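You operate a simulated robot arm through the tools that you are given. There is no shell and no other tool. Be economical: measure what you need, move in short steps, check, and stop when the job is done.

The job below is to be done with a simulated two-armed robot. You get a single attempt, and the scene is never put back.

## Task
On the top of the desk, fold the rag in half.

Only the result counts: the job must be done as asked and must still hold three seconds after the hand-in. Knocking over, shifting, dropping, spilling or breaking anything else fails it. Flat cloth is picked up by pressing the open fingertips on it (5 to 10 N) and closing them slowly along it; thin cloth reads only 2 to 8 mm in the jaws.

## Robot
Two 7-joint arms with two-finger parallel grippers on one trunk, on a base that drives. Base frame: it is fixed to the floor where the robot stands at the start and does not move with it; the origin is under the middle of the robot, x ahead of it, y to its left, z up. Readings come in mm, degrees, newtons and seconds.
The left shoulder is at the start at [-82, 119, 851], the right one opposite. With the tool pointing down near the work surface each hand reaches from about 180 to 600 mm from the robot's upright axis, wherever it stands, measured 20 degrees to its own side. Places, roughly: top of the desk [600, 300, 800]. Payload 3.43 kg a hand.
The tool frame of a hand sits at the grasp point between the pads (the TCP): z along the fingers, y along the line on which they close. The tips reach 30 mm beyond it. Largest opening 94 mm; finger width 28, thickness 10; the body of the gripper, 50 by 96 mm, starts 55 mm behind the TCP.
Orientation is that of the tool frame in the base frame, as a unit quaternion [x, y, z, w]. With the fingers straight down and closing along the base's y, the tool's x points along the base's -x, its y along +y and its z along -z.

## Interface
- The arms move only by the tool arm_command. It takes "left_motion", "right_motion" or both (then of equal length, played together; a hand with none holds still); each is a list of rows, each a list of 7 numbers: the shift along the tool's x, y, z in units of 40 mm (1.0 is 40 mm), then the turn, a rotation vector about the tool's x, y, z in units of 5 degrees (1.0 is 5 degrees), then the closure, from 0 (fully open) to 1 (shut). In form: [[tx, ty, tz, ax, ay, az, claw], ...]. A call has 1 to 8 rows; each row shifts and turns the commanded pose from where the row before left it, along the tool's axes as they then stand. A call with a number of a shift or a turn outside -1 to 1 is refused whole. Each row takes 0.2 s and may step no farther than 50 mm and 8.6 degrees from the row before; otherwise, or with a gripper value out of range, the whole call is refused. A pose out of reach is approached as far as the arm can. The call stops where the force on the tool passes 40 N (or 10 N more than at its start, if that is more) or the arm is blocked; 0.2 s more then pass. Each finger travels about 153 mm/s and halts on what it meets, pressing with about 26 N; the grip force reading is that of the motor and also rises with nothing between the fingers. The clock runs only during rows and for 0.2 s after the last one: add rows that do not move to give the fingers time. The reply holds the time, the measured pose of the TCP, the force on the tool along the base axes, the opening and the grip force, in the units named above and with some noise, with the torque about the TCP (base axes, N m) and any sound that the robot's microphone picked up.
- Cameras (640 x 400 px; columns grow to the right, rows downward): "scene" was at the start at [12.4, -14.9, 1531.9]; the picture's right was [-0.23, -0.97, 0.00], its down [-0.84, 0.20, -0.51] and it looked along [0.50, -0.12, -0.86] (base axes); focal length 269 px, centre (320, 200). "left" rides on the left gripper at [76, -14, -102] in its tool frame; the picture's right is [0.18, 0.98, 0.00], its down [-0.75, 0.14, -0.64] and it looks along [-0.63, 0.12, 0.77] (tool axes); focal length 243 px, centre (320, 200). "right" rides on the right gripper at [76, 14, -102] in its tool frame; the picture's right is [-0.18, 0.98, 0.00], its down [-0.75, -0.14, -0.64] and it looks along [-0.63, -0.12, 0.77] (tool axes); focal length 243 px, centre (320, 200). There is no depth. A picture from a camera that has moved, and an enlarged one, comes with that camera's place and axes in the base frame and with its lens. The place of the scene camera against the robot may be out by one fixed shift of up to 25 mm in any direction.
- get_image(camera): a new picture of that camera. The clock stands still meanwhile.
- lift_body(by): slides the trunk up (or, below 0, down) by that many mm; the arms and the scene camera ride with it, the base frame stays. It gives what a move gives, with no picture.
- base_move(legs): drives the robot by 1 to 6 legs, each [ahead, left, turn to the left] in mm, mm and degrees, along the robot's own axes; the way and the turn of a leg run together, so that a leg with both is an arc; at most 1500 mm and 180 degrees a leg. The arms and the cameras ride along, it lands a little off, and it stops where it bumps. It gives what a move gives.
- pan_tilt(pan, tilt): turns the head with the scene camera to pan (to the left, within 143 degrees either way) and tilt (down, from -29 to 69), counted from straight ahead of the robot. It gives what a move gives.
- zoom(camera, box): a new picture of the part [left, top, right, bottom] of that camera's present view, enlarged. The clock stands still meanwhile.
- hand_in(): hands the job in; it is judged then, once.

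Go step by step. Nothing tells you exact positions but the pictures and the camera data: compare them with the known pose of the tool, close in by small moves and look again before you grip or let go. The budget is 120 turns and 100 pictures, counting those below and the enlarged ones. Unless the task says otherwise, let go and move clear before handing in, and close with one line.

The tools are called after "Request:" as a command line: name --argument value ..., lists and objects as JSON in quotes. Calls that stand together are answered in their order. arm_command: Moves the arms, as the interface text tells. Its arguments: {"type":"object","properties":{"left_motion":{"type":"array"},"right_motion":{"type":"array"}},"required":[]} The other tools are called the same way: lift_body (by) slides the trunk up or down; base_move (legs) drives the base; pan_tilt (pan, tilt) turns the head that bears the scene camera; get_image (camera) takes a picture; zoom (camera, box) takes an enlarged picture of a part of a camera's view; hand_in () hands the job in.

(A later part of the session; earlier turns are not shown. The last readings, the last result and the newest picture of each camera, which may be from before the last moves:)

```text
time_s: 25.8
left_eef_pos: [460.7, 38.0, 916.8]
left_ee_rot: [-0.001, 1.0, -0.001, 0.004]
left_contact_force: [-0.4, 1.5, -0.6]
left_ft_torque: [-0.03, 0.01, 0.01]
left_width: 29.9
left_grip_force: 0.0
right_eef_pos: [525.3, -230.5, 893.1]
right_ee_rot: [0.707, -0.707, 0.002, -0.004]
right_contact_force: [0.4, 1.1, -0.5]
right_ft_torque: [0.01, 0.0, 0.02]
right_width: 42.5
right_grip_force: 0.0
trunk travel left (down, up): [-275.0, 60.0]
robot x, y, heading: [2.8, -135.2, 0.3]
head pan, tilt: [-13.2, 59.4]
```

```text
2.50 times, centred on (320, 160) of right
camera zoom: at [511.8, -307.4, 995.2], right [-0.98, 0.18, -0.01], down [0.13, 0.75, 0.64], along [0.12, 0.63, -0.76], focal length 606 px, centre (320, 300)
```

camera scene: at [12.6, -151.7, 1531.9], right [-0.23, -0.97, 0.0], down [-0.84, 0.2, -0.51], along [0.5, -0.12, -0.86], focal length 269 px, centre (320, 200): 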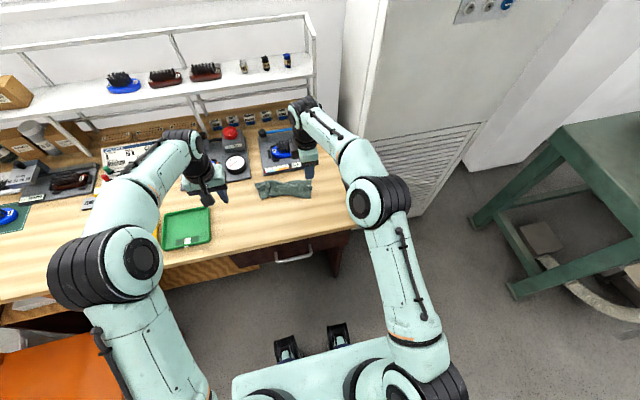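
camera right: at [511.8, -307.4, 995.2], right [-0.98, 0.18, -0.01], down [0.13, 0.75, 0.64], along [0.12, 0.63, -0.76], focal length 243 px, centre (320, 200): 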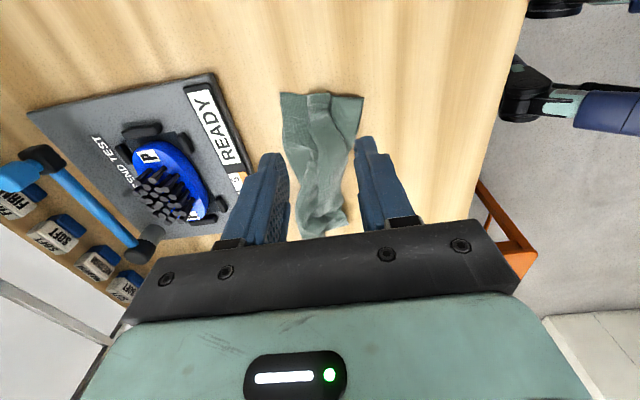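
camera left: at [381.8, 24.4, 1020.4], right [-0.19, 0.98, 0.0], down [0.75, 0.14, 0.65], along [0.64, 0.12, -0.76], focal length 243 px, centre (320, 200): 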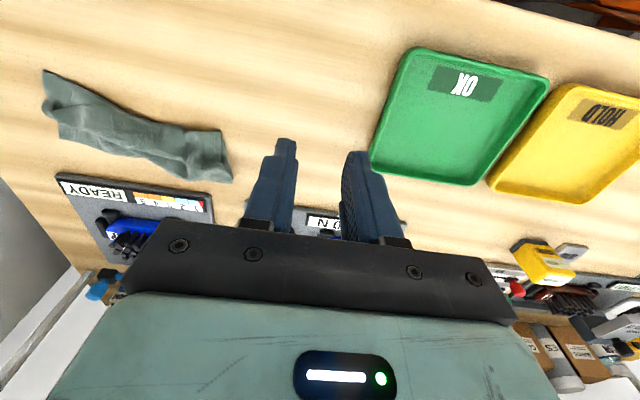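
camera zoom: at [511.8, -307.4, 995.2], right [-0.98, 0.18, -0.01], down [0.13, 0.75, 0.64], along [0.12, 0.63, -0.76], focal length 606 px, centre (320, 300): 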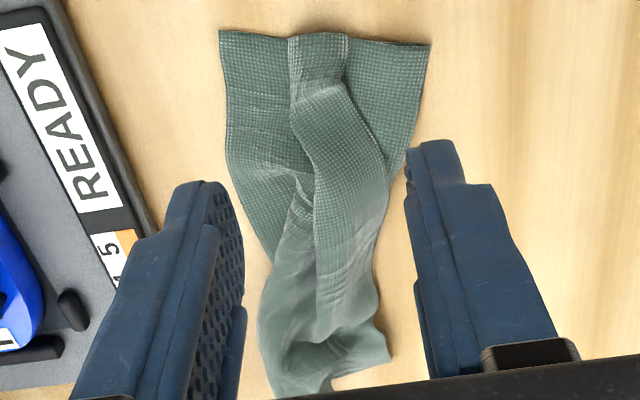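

The ridge spans x≈516–537 at its end. I descend over (526,−229), tips stopping about 3 mm above the lower layer, and look.

Request:
arm_command --right_motion '[[0, 0, 0.6, 0, 0, 0, 0.55], [0, 0, 0.6, 0, 0, 0, 0.55], [0, 0, 0.6, 0, 0, 0, 0.55], [0, 0, 0.4, 0, 0, 0, 0.55], [0, 0, 0.15, 0, 0, 0, 0.55], [0, 0, 0.1, 0, 0, 0, 0.55], [0, 0, 0, 0, 0, 0, 0.55]]'

Request:
zoom --camera "right" --box '[220, 80, 420, 240]'

```text
time_s: 27.4
left_eef_pos: [460.1, 38.9, 916.9]
left_ee_rot: [-0.002, 1.0, -0.001, 0.004]
left_contact_force: [0.2, 0.3, 0.9]
left_ft_torque: [0.03, -0.02, 0.0]
left_width: 29.8
left_grip_force: 0.0
right_eef_pos: [527.6, -228.3, 795.0]
right_ee_rot: [0.708, -0.706, 0.003, -0.004]
right_contact_force: [0.0, 0.4, -0.4]
right_ft_torque: [0.02, -0.03, -0.01]
right_width: 42.2
right_grip_force: 0.0
trunk travel left (down, up): [-275.0, 60.0]
robot x, y, heading: [2.4, -139.9, 0.1]
head pan, tilt: [-13.2, 59.4]
```

```text
2.50 times, centred on (320, 160) of right
camera zoom: at [513.2, -306.9, 897.2], right [-0.98, 0.18, -0.01], down [0.13, 0.75, 0.64], along [0.12, 0.63, -0.76], focal length 606 px, centre (320, 300)
```

zoom: 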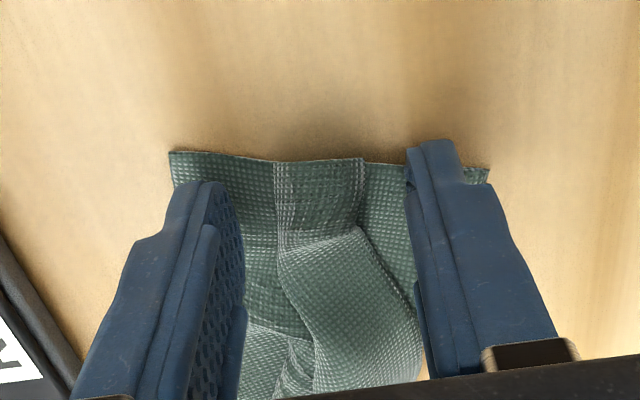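

The ridge sits squarely between the fingers. I close slowly and lift a little.

Request:
arm_command --right_motion '[[0, 0, 0, 0, 0, 0, 0.65], [0, 0, 0, 0, 0, 0, 0.75], [0, 0, 0, 0, 0, 0, 0.82], [0, 0, 0, 0, 0, 0, 0.9], [0, 0, 0, 0, 0, 0, 0.95], [0, 0, 0, 0, 0, 0, 1], [0, 0, 0, 0, 0, 0, 1], [0, 0, -0.3, 0, 0, 0, 1]]'

Request:
zoom --camera "right" --box '[220, 80, 420, 240]'

Request:
zoom --camera "left" --box '[20, 40, 260, 190]'

```text
time_s: 29.2
left_eef_pos: [460.2, 37.7, 917.8]
left_ee_rot: [-0.001, 1.0, -0.001, 0.004]
left_contact_force: [0.4, -0.3, 0.1]
left_ft_torque: [-0.02, -0.02, -0.01]
left_width: 30.1
left_grip_force: 0.0
right_eef_pos: [527.0, -229.2, 806.5]
right_ee_rot: [0.708, -0.706, 0.003, -0.004]
right_contact_force: [0.7, -0.2, 0.5]
right_ft_torque: [-0.03, -0.03, 0.01]
right_width: 2.6
right_grip_force: 26.1
trunk travel left (down, up): [-275.0, 60.0]
robot x, y, heading: [2.3, -138.4, 0.1]
head pan, tilt: [-13.2, 59.4]
```

```text
2.50 times, centred on (320, 160) of right
camera zoom: at [512.4, -306.4, 909.1], right [-0.98, 0.18, -0.01], down [0.13, 0.75, 0.65], along [0.12, 0.63, -0.76], focal length 606 px, centre (320, 300)
```

zoom: 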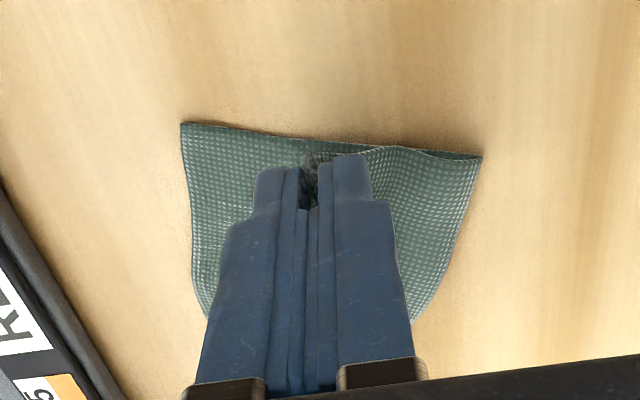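

```text
2.67 times, centred on (140, 115) of left
camera zoom: at [383.3, 23.4, 1020.0], right [-0.19, 0.98, 0.0], down [0.75, 0.14, 0.65], along [0.64, 0.12, -0.76], focal length 647 px, centre (800, 427)
```

zoom: 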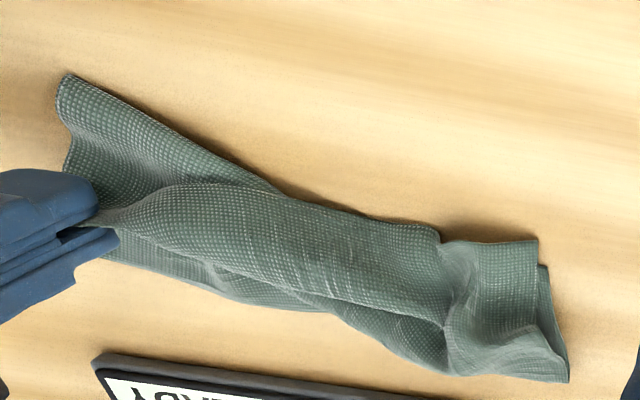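

Only the flap is held; the lower layer stayed flat. I lift it a bit, carry it past the back-right corner, lower and draw slightly back so the hem trails outward.

Request:
arm_command --right_motion '[[0, 0, -0.3, 0, 0, 0, 1], [0.05, -0.15, -0.2, 0, 0, 0, 1], [0.05, -0.25, 0, 0, 0, 0, 1], [0.05, -0.25, 0, 0, 0, 0, 1], [0.05, -0.25, 0, 0, 0, 0, 1], [0.05, -0.2, 0.1, 0, 0, 0, 1], [0, 0, 0.2, 0, 0, 0, 1], [0, 0, 0, 0, 0, 0, 1]]'

Request:
zoom --camera "right" --box '[220, 80, 420, 240]'

Request:
zoom --camera "left" --box '[20, 40, 260, 190]'

Request:
zoom --camera "scene" --box '[240, 160, 336, 220]'

```text
time_s: 31.0
left_eef_pos: [460.4, 37.4, 916.6]
left_ee_rot: [0.0, 1.0, -0.001, 0.004]
left_contact_force: [0.0, -0.7, -0.4]
left_ft_torque: [-0.01, 0.0, 0.02]
left_width: 30.4
left_grip_force: 0.1
right_eef_pos: [561.2, -238.0, 818.6]
right_ee_rot: [0.708, -0.706, 0.002, -0.004]
right_contact_force: [0.0, 0.2, 0.1]
right_ft_torque: [0.01, -0.05, -0.02]
right_width: 2.8
right_grip_force: 25.7
right hand out of reach, approached as far as the arm can: row 6
trunk travel left (down, up): [-275.0, 60.0]
robot x, y, heading: [0.3, -137.9, 0.4]
head pan, tilt: [-13.2, 59.4]
```

```text
2.50 times, centred on (320, 160) of right
camera zoom: at [546.5, -315.1, 921.3], right [-0.98, 0.18, -0.01], down [0.13, 0.75, 0.65], along [0.12, 0.63, -0.76], focal length 606 px, centre (320, 300)
```

zoom: 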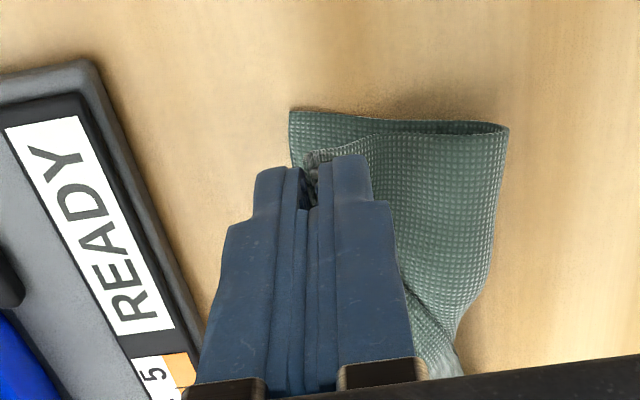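

```text
2.67 times, centred on (140, 115) of left
camera zoom: at [383.4, 23.4, 1020.0], right [-0.19, 0.98, 0.0], down [0.75, 0.14, 0.65], along [0.64, 0.12, -0.76], focal length 647 px, centre (800, 427)
```

zoom: 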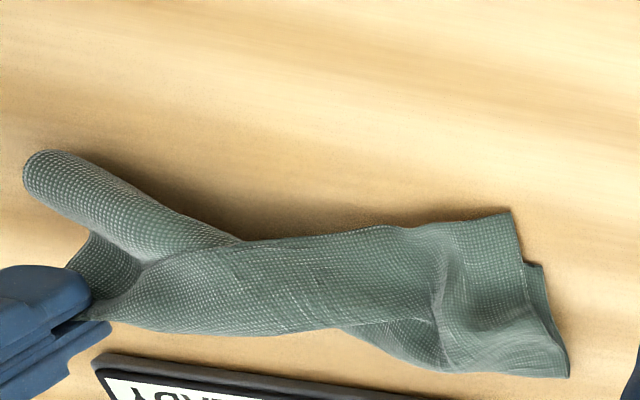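

```text
6.67 times, centred on (288, 190) of scene
camera zoom: at [12.5, -151.7, 1531.9], right [-0.23, -0.97, 0.0], down [-0.84, 0.2, -0.51], along [0.5, -0.12, -0.86], focal length 1796 px, centre (533, 267)
```

zoom: 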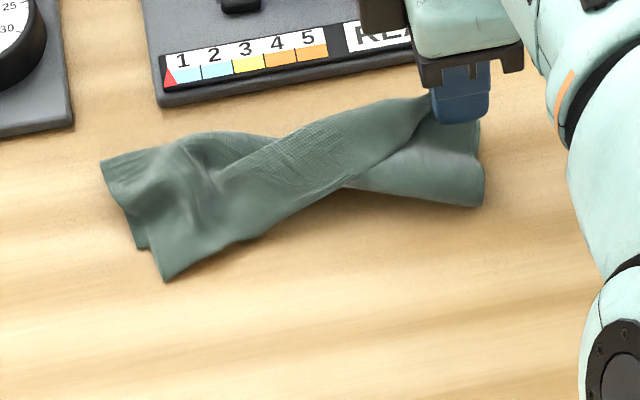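

The flap's hem is now over the back-right corner (≈(568,−251)). I lower it while drawing slightly back, then release.

Request:
arm_command --right_motion '[[0.05, 0.05, 0.2, 0, 0, 0, 1], [0.05, 0.05, 0.15, 0, 0, 0, 1], [0.05, 0.05, 0.1, 0, 0, 0, 1], [0, 0.05, 0.1, 0, 0, 0, 1], [0, 0, 0, 0, 0, 0, 1]]'

Request:
zoom --camera "right" --box '[220, 80, 420, 240]'

Request:
zoom --camera "left" --box '[20, 40, 260, 190]'

```text
time_s: 32.2
left_eef_pos: [459.8, 37.9, 916.5]
left_ee_rot: [-0.001, 1.0, 0.0, 0.004]
left_contact_force: [0.0, -0.5, -0.5]
left_ft_torque: [-0.01, 0.02, 0.02]
left_width: 30.1
left_grip_force: 0.0
right_eef_pos: [553.4, -244.2, 795.4]
right_ee_rot: [0.708, -0.707, 0.002, -0.004]
right_contact_force: [0.0, -0.7, -0.3]
right_ft_torque: [-0.01, 0.02, 0.05]
right_width: 2.9
right_grip_force: 26.3
trunk travel left (down, up): [-275.0, 60.0]
robot x, y, heading: [-0.1, -135.1, 0.0]
head pan, tilt: [-13.2, 59.4]
```

```text
2.50 times, centred on (320, 160) of right
camera zoom: at [539.3, -320.8, 899.0], right [-0.98, 0.18, -0.01], down [0.13, 0.75, 0.64], along [0.12, 0.63, -0.76], focal length 606 px, centre (320, 300)
```

zoom: 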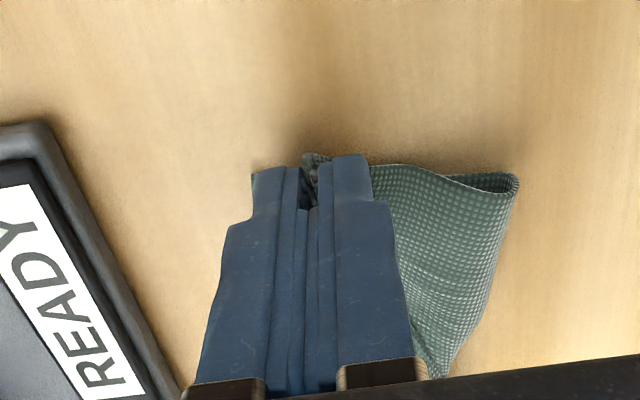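

```text
2.67 times, centred on (140, 115) of left
camera zoom: at [383.4, 23.3, 1020.0], right [-0.19, 0.98, 0.0], down [0.75, 0.14, 0.65], along [0.64, 0.12, -0.76], focal length 647 px, centre (800, 427)
```

zoom: 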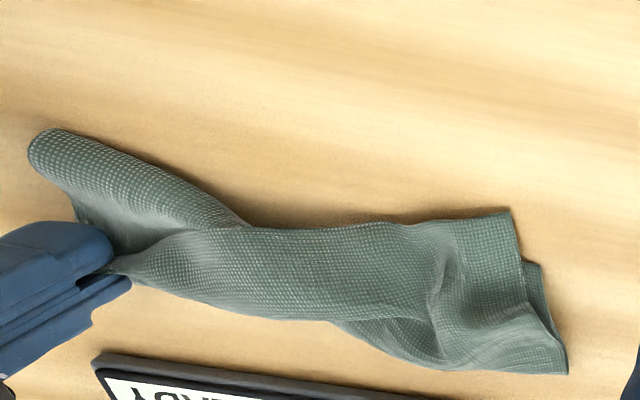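

The corner is now stacked near the back-right corner. I open gently and lift clear.

Request:
arm_command --right_motion '[[0, 0, 0, 0, 0, 0, 0.95], [0, 0, 0, 0, 0, 0, 0.9], [0, 0, 0, 0, 0, 0, 0.85], [0, 0, 0, 0, 0, 0, 0.8], [0, 0, 0, 0, 0, 0, 0.72], [0, 0, -0.2, 0, 0, 0, 0.72], [0, 0, -0.6, 0, 0, 0, 0.72], [0, 0, -0.9, 0, 0, 0, 0.72]]'

Request:
arm_command --right_motion '[[0, 0, -0.8, 0, 0, 0, 0.6], [0, 0.5, -0.5, 0, 0, 0, 0.55], [0, 1, 0, 0, 0, 0, 0.55], [0, 1, 0, 0, 0, 0, 0.55], [0, 1, 0, 0, 0, 0, 0.55]]'

Request:
get_image --camera "right"

Request:
zoom --camera "left" --box '[20, 40, 260, 190]'

Request:
zoom --camera "scene" --box '[240, 160, 336, 220]'

```text
time_s: 34.0
left_eef_pos: [459.3, 37.2, 916.3]
left_ee_rot: [-0.002, 1.0, -0.001, 0.004]
left_contact_force: [0.1, 0.9, 0.4]
left_ft_torque: [0.01, 0.03, -0.01]
left_width: 30.1
left_grip_force: 0.0
right_eef_pos: [553.2, -245.6, 864.3]
right_ee_rot: [0.708, -0.707, 0.002, -0.004]
right_contact_force: [-0.4, 0.3, 0.0]
right_ft_torque: [0.0, -0.03, -0.02]
right_width: 26.3
right_grip_force: 0.0
trunk travel left (down, up): [-275.0, 60.0]
robot x, y, heading: [2.0, -135.8, -0.2]
head pan, tilt: [-13.2, 59.4]
```

```text
time_s: 35.2
left_eef_pos: [459.8, 38.0, 917.9]
left_ee_rot: [-0.001, 1.0, -0.001, 0.003]
left_contact_force: [0.5, 0.6, 0.2]
left_ft_torque: [0.01, -0.04, -0.01]
left_width: 29.8
left_grip_force: 0.0
right_eef_pos: [414.4, -246.9, 914.0]
right_ee_rot: [0.708, -0.706, 0.003, -0.005]
right_contact_force: [0.5, -0.2, -0.3]
right_ft_torque: [-0.01, -0.01, 0.02]
right_width: 42.3
right_grip_force: 0.0
trunk travel left (down, up): [-275.0, 60.0]
robot x, y, heading: [-0.6, -138.0, 0.1]
head pan, tilt: [-13.2, 59.4]
```

```text
57 pictures are left
camera right: at [399.4, -323.8, 1017.2], right [-0.98, 0.18, -0.01], down [0.13, 0.75, 0.65], along [0.13, 0.63, -0.76], focal length 243 px, centre (320, 200)
```

right: 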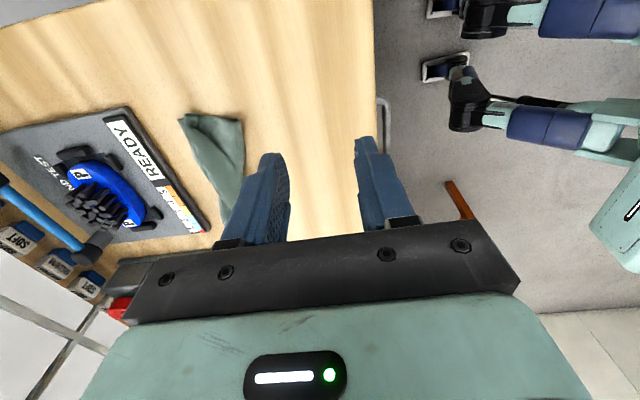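

```text
2.67 times, centred on (140, 115) of left
camera zoom: at [382.7, 23.2, 1020.2], right [-0.19, 0.98, 0.0], down [0.75, 0.14, 0.65], along [0.64, 0.12, -0.76], focal length 647 px, centre (800, 427)
```

zoom: 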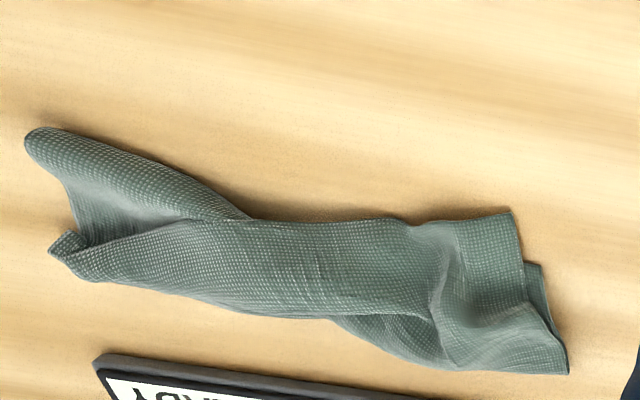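

```text
6.67 times, centred on (288, 190) of scene
camera zoom: at [11.6, -151.9, 1531.9], right [-0.23, -0.97, 0.0], down [-0.84, 0.2, -0.51], along [0.5, -0.12, -0.86], focal length 1796 px, centre (533, 267)
```

zoom: 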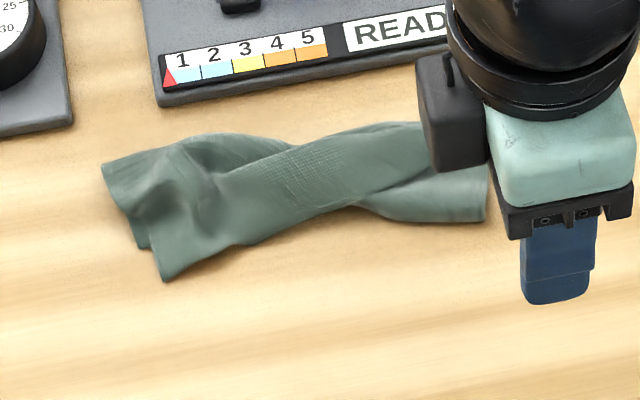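

The flap corner now lies at the back-right corner. Let me look closely at what remains raised.

Request:
zoom --camera "right" --box '[140, 90, 300, 220]'

Request:
arm_command --left_motion '[[0, -0.7, 0, 0, 0, 0, 0.68], [0, -0.7, 0, 0, 0, 0, 0.68]]'

Request:
get_image --camera "left"

```text
3.08 times, centred on (220, 155) of right
camera zoom: at [399.4, -323.8, 1017.2], right [-0.98, 0.18, -0.01], down [0.13, 0.75, 0.65], along [0.13, 0.63, -0.76], focal length 746 px, centre (628, 338)
```

zoom: 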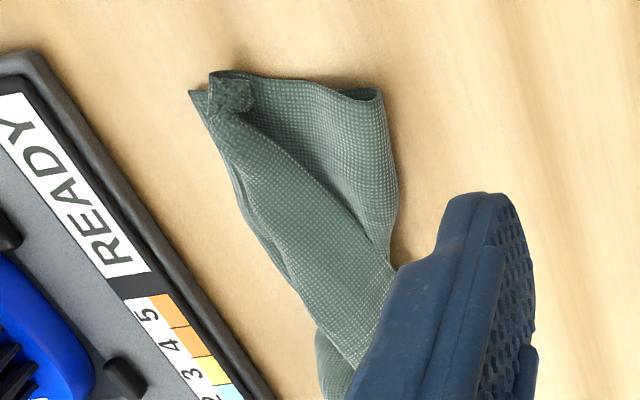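

```text
time_s: 35.8
left_eef_pos: [459.2, -19.8, 915.2]
left_ee_rot: [0.0, 1.0, -0.001, 0.003]
left_contact_force: [0.2, 0.4, 0.1]
left_ft_torque: [-0.03, 0.0, -0.02]
left_width: 30.1
left_grip_force: 0.1
right_eef_pos: [413.4, -247.5, 914.9]
right_ee_rot: [0.708, -0.707, 0.002, -0.003]
right_contact_force: [-0.8, 0.1, -0.4]
right_ft_torque: [-0.01, -0.02, -0.01]
right_width: 42.4
right_grip_force: 0.1
trunk travel left (down, up): [-275.0, 60.0]
robot x, y, heading: [1.5, -139.3, 0.1]
head pan, tilt: [-13.2, 59.4]
```

```text
53 pictures are left
camera left: at [381.5, -33.1, 1018.5], right [-0.19, 0.98, 0.0], down [0.75, 0.14, 0.65], along [0.64, 0.12, -0.76], focal length 243 px, centre (320, 200)
```

left: 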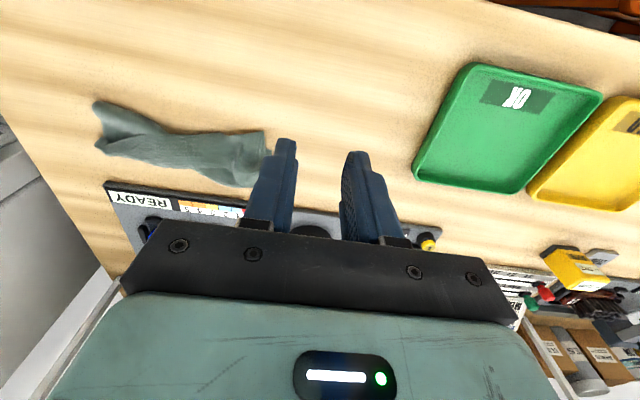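

I'll press the raised loop and the crumpled corner flat with the right hand's open fingertips, centred at (530,−237).

Request:
arm_command --right_motion '[[-0.08, -0.97, 0, 0, 0, 0, 0.55], [-0.08, -0.97, 0, 0, 0, 0, 0.55], [-0.08, -0.97, 0, 0, 0, 0, 0.55], [0, 0, 0.7, 0, 0, 0, 0.55], [0, 0, 0.7, 0, 0, 0, 0.55], [0, 0, 0.7, 0, 0, 0, 0.55], [0, 0, 0.5, 0, 0, 0, 0.55], [0, 0, 0.2, 0, 0, 0, 0.55]]'

Request:
arm_command --right_motion '[[0, 0, 0.1, 0, 0, 0, 0.55], [0, 0, 0.1, 0, 0, 0, 0.55], [0, 0, 0.06, 0, 0, 0, 0.55], [0, 0, 0, 0, 0, 0, 0.55]]'

Request:
zoom --camera "right" --box '[220, 80, 420, 240]'

```text
time_s: 37.6
left_eef_pos: [458.5, -17.8, 915.1]
left_ee_rot: [0.0, 1.0, -0.001, 0.003]
left_contact_force: [-0.3, 0.3, -0.4]
left_ft_torque: [-0.03, 0.01, 0.01]
left_width: 30.0
left_grip_force: 0.1
right_eef_pos: [530.1, -235.7, 803.8]
right_ee_rot: [0.708, -0.706, 0.003, -0.004]
right_contact_force: [-0.4, 0.9, -0.1]
right_ft_torque: [-0.01, -0.02, 0.0]
right_width: 42.3
right_grip_force: 0.0
trunk travel left (down, up): [-275.0, 60.0]
robot x, y, heading: [4.9, -140.3, -0.0]
head pan, tilt: [-13.2, 59.4]
```

```text
time_s: 38.6
left_eef_pos: [458.2, -16.9, 915.1]
left_ee_rot: [-0.001, 1.0, -0.001, 0.003]
left_contact_force: [0.5, -0.5, -0.2]
left_ft_torque: [0.0, 0.02, 0.02]
left_width: 30.2
left_grip_force: 0.0
right_eef_pos: [530.6, -236.2, 793.5]
right_ee_rot: [0.708, -0.707, 0.003, -0.003]
right_contact_force: [-1.8, -0.3, 5.0]
right_ft_torque: [0.0, -0.11, 0.04]
right_width: 42.0
right_grip_force: 0.1
trunk travel left (down, up): [-275.0, 60.0]
robot x, y, heading: [-1.2, -135.8, 0.2]
head pan, tilt: [-13.2, 59.4]
```

```text
2.50 times, centred on (320, 160) of right
camera zoom: at [515.9, -312.1, 896.6], right [-0.98, 0.18, -0.01], down [0.13, 0.75, 0.64], along [0.12, 0.63, -0.76], focal length 606 px, centre (320, 300)
```

zoom: 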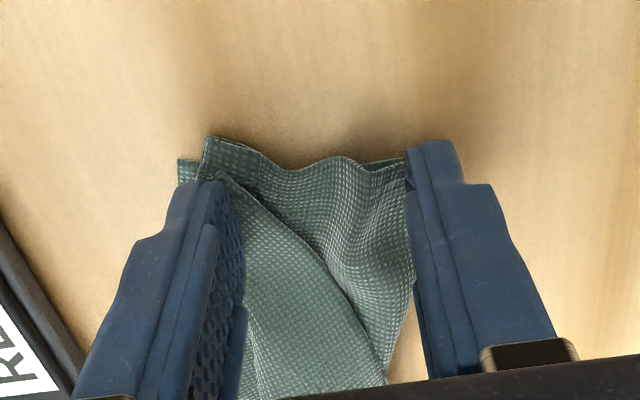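

Contact at 5 N. I add a little pressure and spread the fingers slightly to smooth the end outwards, then lift.

Request:
arm_command --right_motion '[[0, 0, 0.03, 0, 0, 0, 0.52], [0, 0, 0, 0, 0, 0, 0.48], [0, 0, 0, 0, 0, 0, 0.44], [0, 0, 0, 0, 0, 0, 0.4], [0, 0, 0, 0, 0, 0, 0.37], [0, 0, -0.2, 0, 0, 0, 0.37], [0, 0, -0.5, 0, 0, 0, 0.37], [0, 0, -0.8, 0, 0, 0, 0.37]]'

Request:
zoom --camera "right" --box '[220, 60, 420, 240]'

Request:
zoom --camera "left" --box '[80, 80, 280, 205]'

```text
time_s: 40.4
left_eef_pos: [458.0, -17.6, 915.5]
left_ee_rot: [-0.001, 1.0, -0.002, 0.003]
left_contact_force: [-0.3, 0.1, -0.4]
left_ft_torque: [0.0, 0.02, 0.03]
left_width: 30.1
left_grip_force: 0.0
right_eef_pos: [529.4, -234.9, 852.3]
right_ee_rot: [0.708, -0.706, 0.002, -0.004]
right_contact_force: [-0.7, -0.7, -0.3]
right_ft_torque: [0.0, 0.01, 0.0]
right_width: 59.1
right_grip_force: 0.0
trunk travel left (down, up): [-275.0, 60.0]
robot x, y, heading: [-1.9, -134.9, 0.4]
head pan, tilt: [-13.2, 59.4]
```

```text
2.22 times, centred on (320, 150) of right
camera zoom: at [515.3, -312.1, 954.8], right [-0.98, 0.18, -0.01], down [0.13, 0.75, 0.65], along [0.12, 0.63, -0.76], focal length 539 px, centre (320, 311)
```

zoom: 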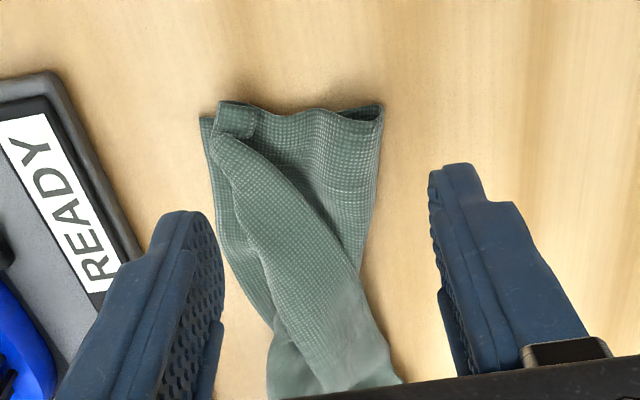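

```text
3.20 times, centred on (180, 142) of left
camera zoom: at [381.4, -32.4, 1018.7], right [-0.19, 0.98, 0.0], down [0.75, 0.14, 0.65], along [0.64, 0.12, -0.76], focal length 776 px, centre (768, 384)
```

zoom: 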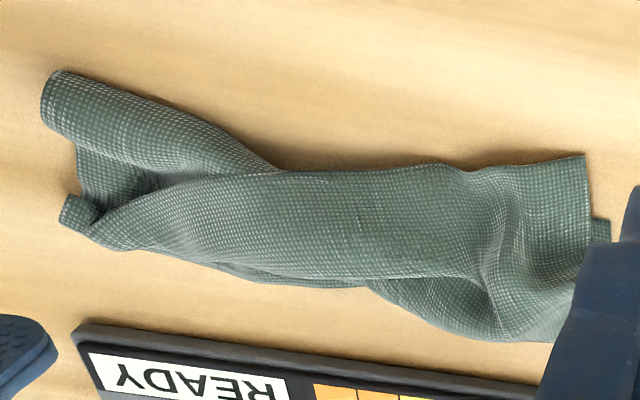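

Right end is neat now. I pull the left hand left/back to inspect the left end's layers closely.

Request:
arm_command --left_motion '[[0, 0.8, 0, 0, 0, 0, 0.68], [0, 0.6, 0.6, 0, 0, 0, 0.68], [0.6, 0, 0.6, 0, 0, 0, 0.68]]'

Request:
get_image --camera "left"

Request:
zoom --camera "left" --box '[80, 60, 300, 200]'

Request:
zoom --camera "scene" --box '[240, 170, 304, 210]'

```text
time_s: 41.2
left_eef_pos: [434.8, 38.4, 867.1]
left_ee_rot: [0.0, 1.0, -0.002, 0.004]
left_contact_force: [0.0, 0.5, 0.4]
left_ft_torque: [-0.01, -0.02, 0.01]
left_width: 30.2
left_grip_force: 0.1
right_eef_pos: [530.9, -235.4, 852.3]
right_ee_rot: [0.708, -0.706, 0.003, -0.003]
right_contact_force: [0.0, 0.3, -0.8]
right_ft_torque: [0.0, 0.01, -0.02]
right_width: 59.4
right_grip_force: 0.1
trunk travel left (down, up): [-275.0, 60.0]
robot x, y, heading: [1.0, -134.5, 0.0]
head pan, tilt: [-13.2, 59.4]
```

```text
49 pictures are left
camera left: at [358.2, 23.6, 970.2], right [-0.19, 0.98, 0.0], down [0.75, 0.14, 0.65], along [0.64, 0.12, -0.76], focal length 243 px, centre (320, 200)
```

left: 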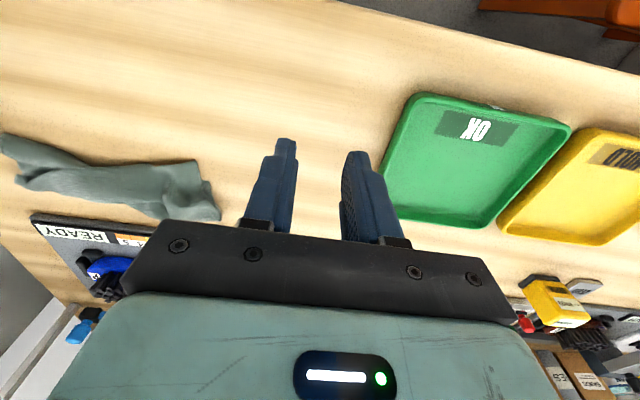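

```text
2.86 times, centred on (190, 130) of left
camera zoom: at [358.2, 23.6, 970.2], right [-0.19, 0.98, 0.0], down [0.75, 0.14, 0.65], along [0.64, 0.12, -0.76], focal length 693 px, centre (691, 400)
```

zoom: 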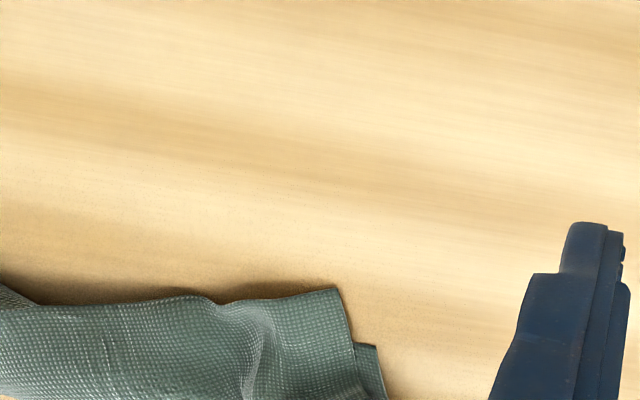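

```text
10.00 times, centred on (272, 190) of scene
camera zoom: at [11.8, -151.7, 1531.9], right [-0.23, -0.97, 0.0], down [-0.84, 0.2, -0.51], along [0.5, -0.12, -0.86], focal length 2694 px, centre (800, 300)
```

zoom: 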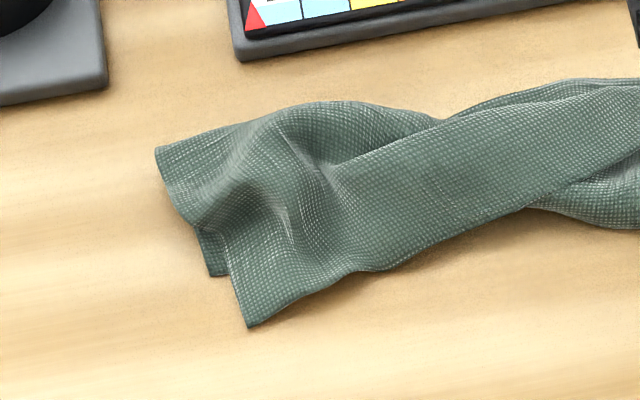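

The left end's layering is ambiguous, so I zoom in hard on it from the left wrist camera.

Request:
arm_command --left_motion '[[0, 0.5, -0.4, 0, 0, 0, 0.68], [-0.6, 0, -0.4, 0, 0, 0, 0.68]]'

Request:
zoom --camera "left" --box '[90, 100, 218, 200]'

Request:
zoom --camera "scene" --box '[250, 175, 282, 205]'

Request:
zoom --camera "right" --box '[260, 130, 380, 230]'

```text
time_s: 41.8
left_eef_pos: [458.4, 57.8, 900.5]
left_ee_rot: [-0.001, 1.0, -0.001, 0.003]
left_contact_force: [0.5, -1.0, 0.7]
left_ft_torque: [-0.01, 0.01, -0.01]
left_width: 30.2
left_grip_force: 0.1
right_eef_pos: [531.1, -235.4, 851.4]
right_ee_rot: [0.707, -0.707, 0.003, -0.004]
right_contact_force: [0.3, 0.4, -0.5]
right_ft_torque: [0.01, -0.01, -0.01]
right_width: 59.1
right_grip_force: 0.0
trunk travel left (down, up): [-275.0, 60.0]
robot x, y, heading: [-4.0, -140.3, 0.0]
head pan, tilt: [-13.2, 59.4]
```

```text
4.00 times, centred on (154, 150) of left
camera zoom: at [382.0, 43.8, 1003.6], right [-0.19, 0.98, 0.0], down [0.75, 0.14, 0.65], along [0.64, 0.12, -0.76], focal length 970 px, centre (984, 400)
```

zoom: 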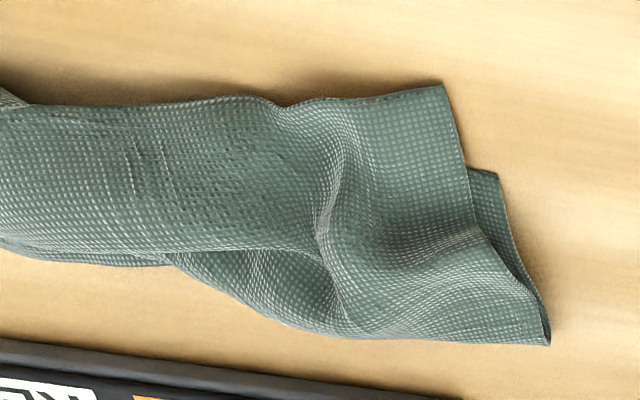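

```text
13.33 times, centred on (266, 190) of scene
camera zoom: at [13.6, -152.2, 1532.0], right [-0.23, -0.97, 0.0], down [-0.84, 0.2, -0.51], along [0.5, -0.12, -0.86], focal length 3591 px, centre (1040, 333)
```

zoom: 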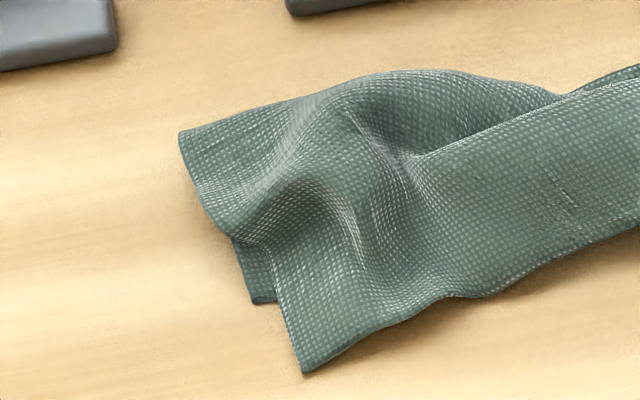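

```text
4.00 times, centred on (320, 180) of right
camera zoom: at [516.3, -312.5, 954.3], right [-0.98, 0.18, -0.01], down [0.13, 0.75, 0.65], along [0.12, 0.63, -0.76], focal length 970 px, centre (320, 280)
```

zoom: 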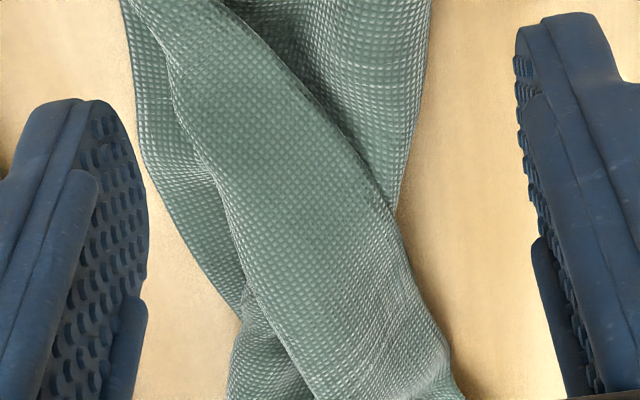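

Looking closely, the left end is actually folded the wrong way (fold at the back, FL corner at about (508,−79) on top, BL beneath), so the rag is twisted. I'll undo it by pulling the front edge back out, then refold with both hands closing along x; first I turn the left hand 90°.

Request:
arm_command --left_motion '[[0, 0, 0, 0, 0, 1, 0.55], [0, 0, 0, 0, 0, 1, 0.55], [0, 0, 0, 0, 0, 1, 0.55], [0, 0, 0, 0, 0, 1, 0.55], [0, 0, 0, 0, 0, 1, 0.55], [0, 0, 0, 0, 0, 1, 0.55], [0, 0, 0, 0, 0, 1, 0.55], [0, 0, 0, 0, 0, 1, 0.55]]'

Request:
arm_command --left_motion '[[0, 0, 0, 0, 0, 1, 0.55], [0, 0, 0, 0, 0, 1, 0.55], [0, 0, 0, 0, 0, 1, 0.55], [0, 0, 0, 0, 0, 1, 0.55], [0, 0, 0, 0, 0, 1, 0.55], [0, 0, 0, 0, 0, 1, 0.55], [0, 0, 0, 0, 0, 1, 0.55], [0, 0, 0, 0, 0, 1, 0.55]]'

Request:
arm_command --left_motion '[[0, 0, 0, 0, 0, 1, 0.55], [0, 0, 0, 0, 0, 1, 0.55]]'

Request:
get_image --camera "left"

```text
time_s: 43.6
left_eef_pos: [458.2, 57.5, 898.6]
left_ee_rot: [0.342, 0.94, 0.0, 0.003]
left_contact_force: [0.0, 0.0, 0.3]
left_ft_torque: [-0.01, 0.03, 0.02]
left_width: 42.4
left_grip_force: 0.0
right_eef_pos: [531.5, -235.5, 851.5]
right_ee_rot: [0.708, -0.706, 0.003, -0.003]
right_contact_force: [-0.5, 0.3, -0.6]
right_ft_torque: [-0.03, 0.01, 0.01]
right_width: 59.4
right_grip_force: 0.0
trunk travel left (down, up): [-275.0, 60.0]
robot x, y, heading: [0.9, -137.6, 0.2]
head pan, tilt: [-13.2, 59.4]
```

```text
time_s: 45.4
left_eef_pos: [457.9, 57.5, 899.1]
left_ee_rot: [0.643, 0.766, 0.001, 0.003]
left_contact_force: [0.3, 0.4, -0.7]
left_ft_torque: [-0.02, -0.01, 0.01]
left_width: 42.4
left_grip_force: 0.1
right_eef_pos: [529.6, -235.0, 852.2]
right_ee_rot: [0.708, -0.707, 0.002, -0.004]
right_contact_force: [-0.3, 1.3, -1.6]
right_ft_torque: [-0.01, 0.02, 0.02]
right_width: 59.0
right_grip_force: 0.1
trunk travel left (down, up): [-275.0, 60.0]
robot x, y, heading: [1.5, -134.4, 0.1]
head pan, tilt: [-13.2, 59.4]
```

```text
time_s: 46.0
left_eef_pos: [458.1, 55.9, 899.9]
left_ee_rot: [0.707, 0.707, 0.001, 0.004]
left_contact_force: [-0.3, -0.7, -0.5]
left_ft_torque: [-0.06, -0.01, -0.03]
left_width: 42.5
left_grip_force: 0.1
right_eef_pos: [529.6, -236.4, 851.8]
right_ee_rot: [0.708, -0.706, 0.001, -0.004]
right_contact_force: [-0.3, -0.2, 0.4]
right_ft_torque: [0.0, -0.03, 0.06]
right_width: 59.1
right_grip_force: 0.0
trunk travel left (down, up): [-275.0, 60.0]
robot x, y, heading: [4.6, -134.0, -0.0]
head pan, tilt: [-13.2, 59.4]
```

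```text
43 pictures are left
camera left: at [443.2, 133.0, 1002.3], right [0.98, 0.18, 0.01], down [0.14, -0.75, 0.64], along [0.12, -0.63, -0.76], focal length 243 px, centre (320, 200)
```

left: 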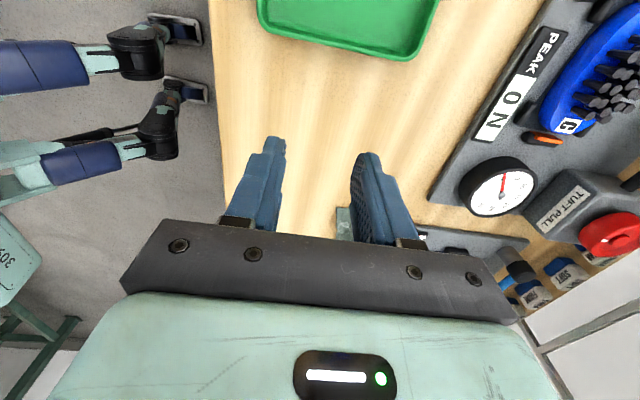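

Left hand is turned; its camera now faces along the rag's left end. I bring it above the front-left hem.

Request:
arm_command --left_motion '[[-0.85, 0.3, 0, 0, 0, 0, 0.5], [-0.85, 0.3, 0, 0, 0, 0, 0.5], [-0.85, 0.3, 0, 0, 0, 0, 0.5], [-0.85, 0.3, 0.4, 0, 0, 0, 0.5], [0, 0.3, 0.6, 0, 0, 0, 0.5]]'

Request:
zoom --camera "left" --box '[220, 60, 420, 240]'

```text
time_s: 47.2
left_eef_pos: [518.3, -77.5, 860.8]
left_ee_rot: [0.707, 0.708, 0.001, 0.003]
left_contact_force: [0.1, -0.7, -0.3]
left_ft_torque: [0.02, -0.02, -0.02]
left_width: 46.9
left_grip_force: 0.2
right_eef_pos: [531.1, -234.6, 851.5]
right_ee_rot: [0.707, -0.707, 0.002, -0.003]
right_contact_force: [-1.2, 0.1, 0.4]
right_ft_torque: [0.01, 0.0, -0.01]
right_width: 59.5
right_grip_force: 0.2
trunk travel left (down, up): [-275.0, 60.0]
robot x, y, heading: [0.2, -134.6, -0.1]
head pan, tilt: [-13.2, 59.4]
```

```text
2.22 times, centred on (320, 150) of left
camera zoom: at [503.6, -2.3, 963.8], right [0.98, 0.19, 0.0], down [0.14, -0.75, 0.64], along [0.12, -0.63, -0.76], focal length 539 px, centre (320, 311)
```

zoom: 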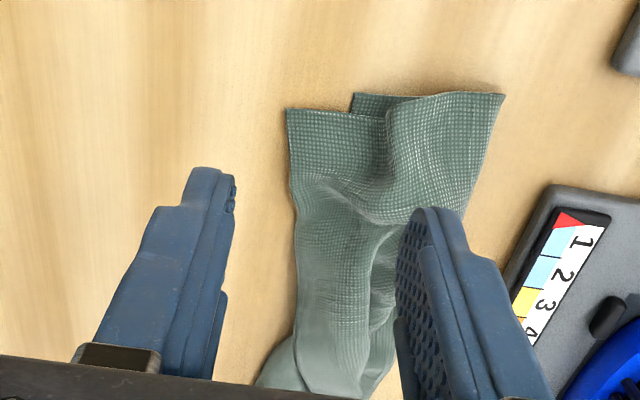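

This view confirms it: FL on top at (505,−74), BL underneath at (528,−64), fold at the back (x≈582). I lower the left hand onto the FL hem and the right hand around the FR ridge at (556,−230).

Request:
arm_command --left_motion '[[-0.34, -0.125, 0, 0, 0, 0, 0.765], [0, 0, 0.6, 0, 0, 0, 0.765], [0, 0, 0.6, 0, 0, 0, 0.765], [0, 0, 0.3, 0, 0, 0, 0.765], [0, 0, 0.1, 0, 0, 0, 0.765], [0, 0, 0.05, 0, 0, 0, 0.765], [0, 0, 0, 0, 0, 0, 0.765]]' --right_motion '[[-0.12, -0.63, 0, 0, 0, 0, 0.57], [0, 0, 0.6, 0, 0, 0, 0.57], [0, 0, 0.5, 0, 0, 0, 0.57], [0, 0, 0.3, 0, 0, 0, 0.57], [0, 0, 0, 0, 0, 0, 0.57], [0, 0, 0, 0, 0, 0, 0.57], [0, 0, 0, 0, 0, 0, 0.57]]'

Request:
zoom --camera "left" --box '[220, 80, 420, 240]'

Request:
zoom --camera "right" --box '[220, 80, 420, 240]'

```text
time_s: 48.8
left_eef_pos: [512.8, -91.4, 794.2]
left_ee_rot: [0.706, 0.708, 0.002, 0.002]
left_contact_force: [-0.1, 0.1, 0.0]
left_ft_torque: [-0.01, -0.02, -0.03]
left_width: 22.1
left_grip_force: 0.1
right_eef_pos: [557.2, -229.1, 796.7]
right_ee_rot: [0.708, -0.706, 0.002, -0.004]
right_contact_force: [0.1, -0.2, 0.1]
right_ft_torque: [-0.01, -0.03, 0.01]
right_width: 40.3
right_grip_force: 0.1
trunk travel left (down, up): [-275.0, 60.0]
robot x, y, heading: [-1.8, -133.4, 0.0]
head pan, tilt: [-13.2, 59.4]
```

```text
2.50 times, centred on (320, 160) of left
camera zoom: at [499.6, -15.9, 897.1], right [0.98, 0.19, 0.01], down [0.14, -0.75, 0.64], along [0.12, -0.63, -0.76], focal length 606 px, centre (320, 300)
```

zoom: 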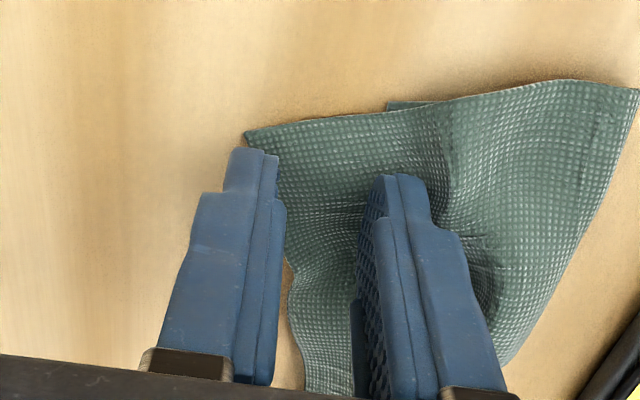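

```text
2.50 times, centred on (320, 160) of right
camera zoom: at [542.3, -306.4, 899.6], right [-0.98, 0.18, -0.01], down [0.13, 0.75, 0.65], along [0.12, 0.63, -0.76], focal length 606 px, centre (320, 300)
```

zoom: 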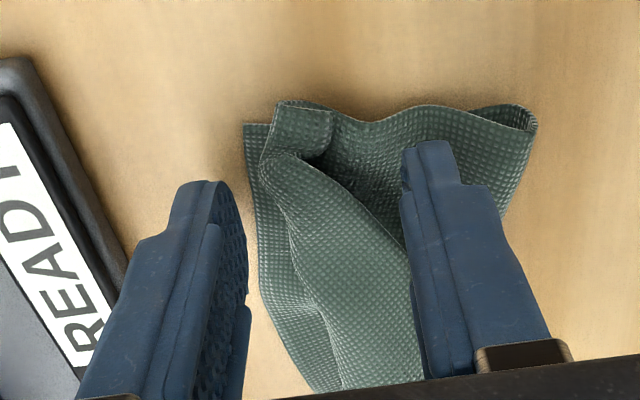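

Both pairs of fingers straddle the right bits. I press the left lightly and close both slowly.

Request:
arm_command --left_motion '[[0, 0, 0.08, 0, 0, 0, 0.765], [0, 0, 0, 0, 0, 0, 0.765]]' --right_motion '[[0, 0, 0.03, 0, 0, 0, 0.57], [0, 0, 0, 0, 0, 0, 0.57]]'

Request:
arm_command --left_motion '[[0, 0, 0, 0, 0, 0, 0.8], [0, 0, 0, 0, 0, 0, 0.83], [0, 0, 0, 0, 0, 0, 0.86], [0, 0, 0, 0, 0, 0, 0.89], [0, 0, 0, 0, 0, 0, 0.92], [0, 0, 0, 0, 0, 0, 0.96], [0, 0, 0, 0, 0, 0, 1], [0, 0, 0, 0, 0, 0, 1]]' --right_motion '[[0, 0, 0, 0, 0, 0, 0.63], [0, 0, 0, 0, 0, 0, 0.7], [0, 0, 0, 0, 0, 0, 0.77], [0, 0, 0, 0, 0, 0, 0.83], [0, 0, 0, 0, 0, 0, 0.89], [0, 0, 0, 0, 0, 0, 0.95], [0, 0, 0, 0, 0, 0, 1], [0, 0, 0, 0, 0, 0, 1]]'

Request:
arm_command --left_motion '[[0, 0, -0.2, 0, 0, 0, 1], [0, 0, -0.2, 0, 0, 0, 1], [0, 0, -0.2, 0, 0, 0, 1]]' --right_motion '[[0, 0, -0.2, 0, 0, 0, 1], [0, 0, -0.2, 0, 0, 0, 1], [0, 0, -0.2, 0, 0, 0, 1]]'

Request:
zoom --camera "left" --box '[220, 80, 420, 240]'

Request:
zoom --camera "right" --box '[220, 80, 420, 240]'

```text
time_s: 49.4
left_eef_pos: [514.9, -91.5, 793.4]
left_ee_rot: [0.706, 0.708, 0.002, 0.005]
left_contact_force: [-1.2, 1.7, 9.8]
left_ft_torque: [0.06, -0.17, -0.01]
left_width: 21.2
left_grip_force: 0.0
right_eef_pos: [556.3, -229.2, 794.9]
right_ee_rot: [0.708, -0.706, 0.003, -0.004]
right_contact_force: [0.1, -0.5, 0.7]
right_ft_torque: [0.0, 0.02, -0.01]
right_width: 40.4
right_grip_force: 0.1
trunk travel left (down, up): [-275.0, 60.0]
robot x, y, heading: [-1.4, -140.0, 0.1]
head pan, tilt: [-13.2, 59.4]
```

```text
time_s: 51.2
left_eef_pos: [514.8, -92.5, 791.9]
left_ee_rot: [0.706, 0.708, 0.002, 0.004]
left_contact_force: [4.4, -1.6, 19.3]
left_ft_torque: [0.06, -0.28, -0.02]
left_width: 1.8
left_grip_force: 25.9
right_eef_pos: [554.9, -229.2, 796.1]
right_ee_rot: [0.708, -0.706, 0.003, -0.004]
right_contact_force: [-1.3, -0.2, -0.1]
right_ft_torque: [-0.01, 0.03, 0.02]
right_width: 2.5
right_grip_force: 26.6
trunk travel left (down, up): [-275.0, 60.0]
robot x, y, heading: [0.7, -138.7, 0.3]
head pan, tilt: [-13.2, 59.4]
```

```text
time_s: 52.0
left_eef_pos: [514.2, -90.9, 814.0]
left_ee_rot: [0.706, 0.708, 0.001, 0.001]
left_contact_force: [0.0, 0.6, 0.1]
left_ft_torque: [0.01, -0.01, 0.01]
left_width: 1.8
left_grip_force: 26.5
right_eef_pos: [555.2, -229.4, 820.8]
right_ee_rot: [0.708, -0.706, 0.003, -0.004]
right_contact_force: [0.8, -0.6, 0.6]
right_ft_torque: [-0.02, 0.03, 0.02]
right_width: 2.4
right_grip_force: 26.5
trunk travel left (down, up): [-275.0, 60.0]
robot x, y, heading: [-1.5, -137.1, -0.3]
head pan, tilt: [-13.2, 59.4]
```

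```text
2.50 times, centred on (320, 160) of left
camera zoom: at [499.2, -15.7, 917.2], right [0.98, 0.19, 0.0], down [0.14, -0.75, 0.64], along [0.12, -0.63, -0.77], focal length 606 px, centre (320, 300)
```

zoom: 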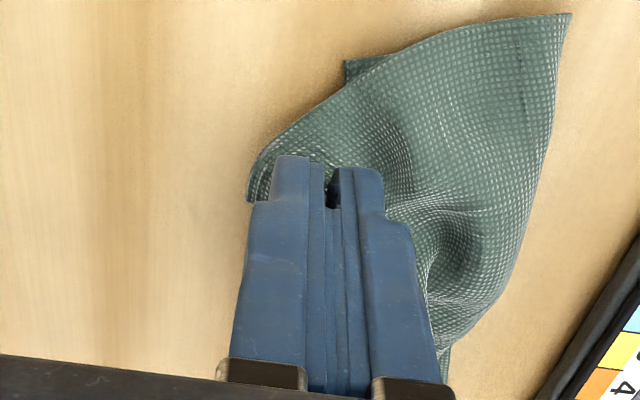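

```text
2.50 times, centred on (320, 160) of right
camera zoom: at [541.5, -305.8, 922.7], right [-0.98, 0.18, -0.01], down [0.13, 0.75, 0.64], along [0.12, 0.63, -0.76], focal length 606 px, centre (320, 300)
```

zoom: 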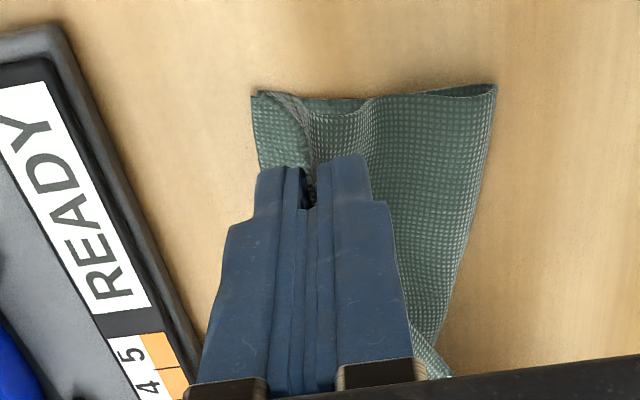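

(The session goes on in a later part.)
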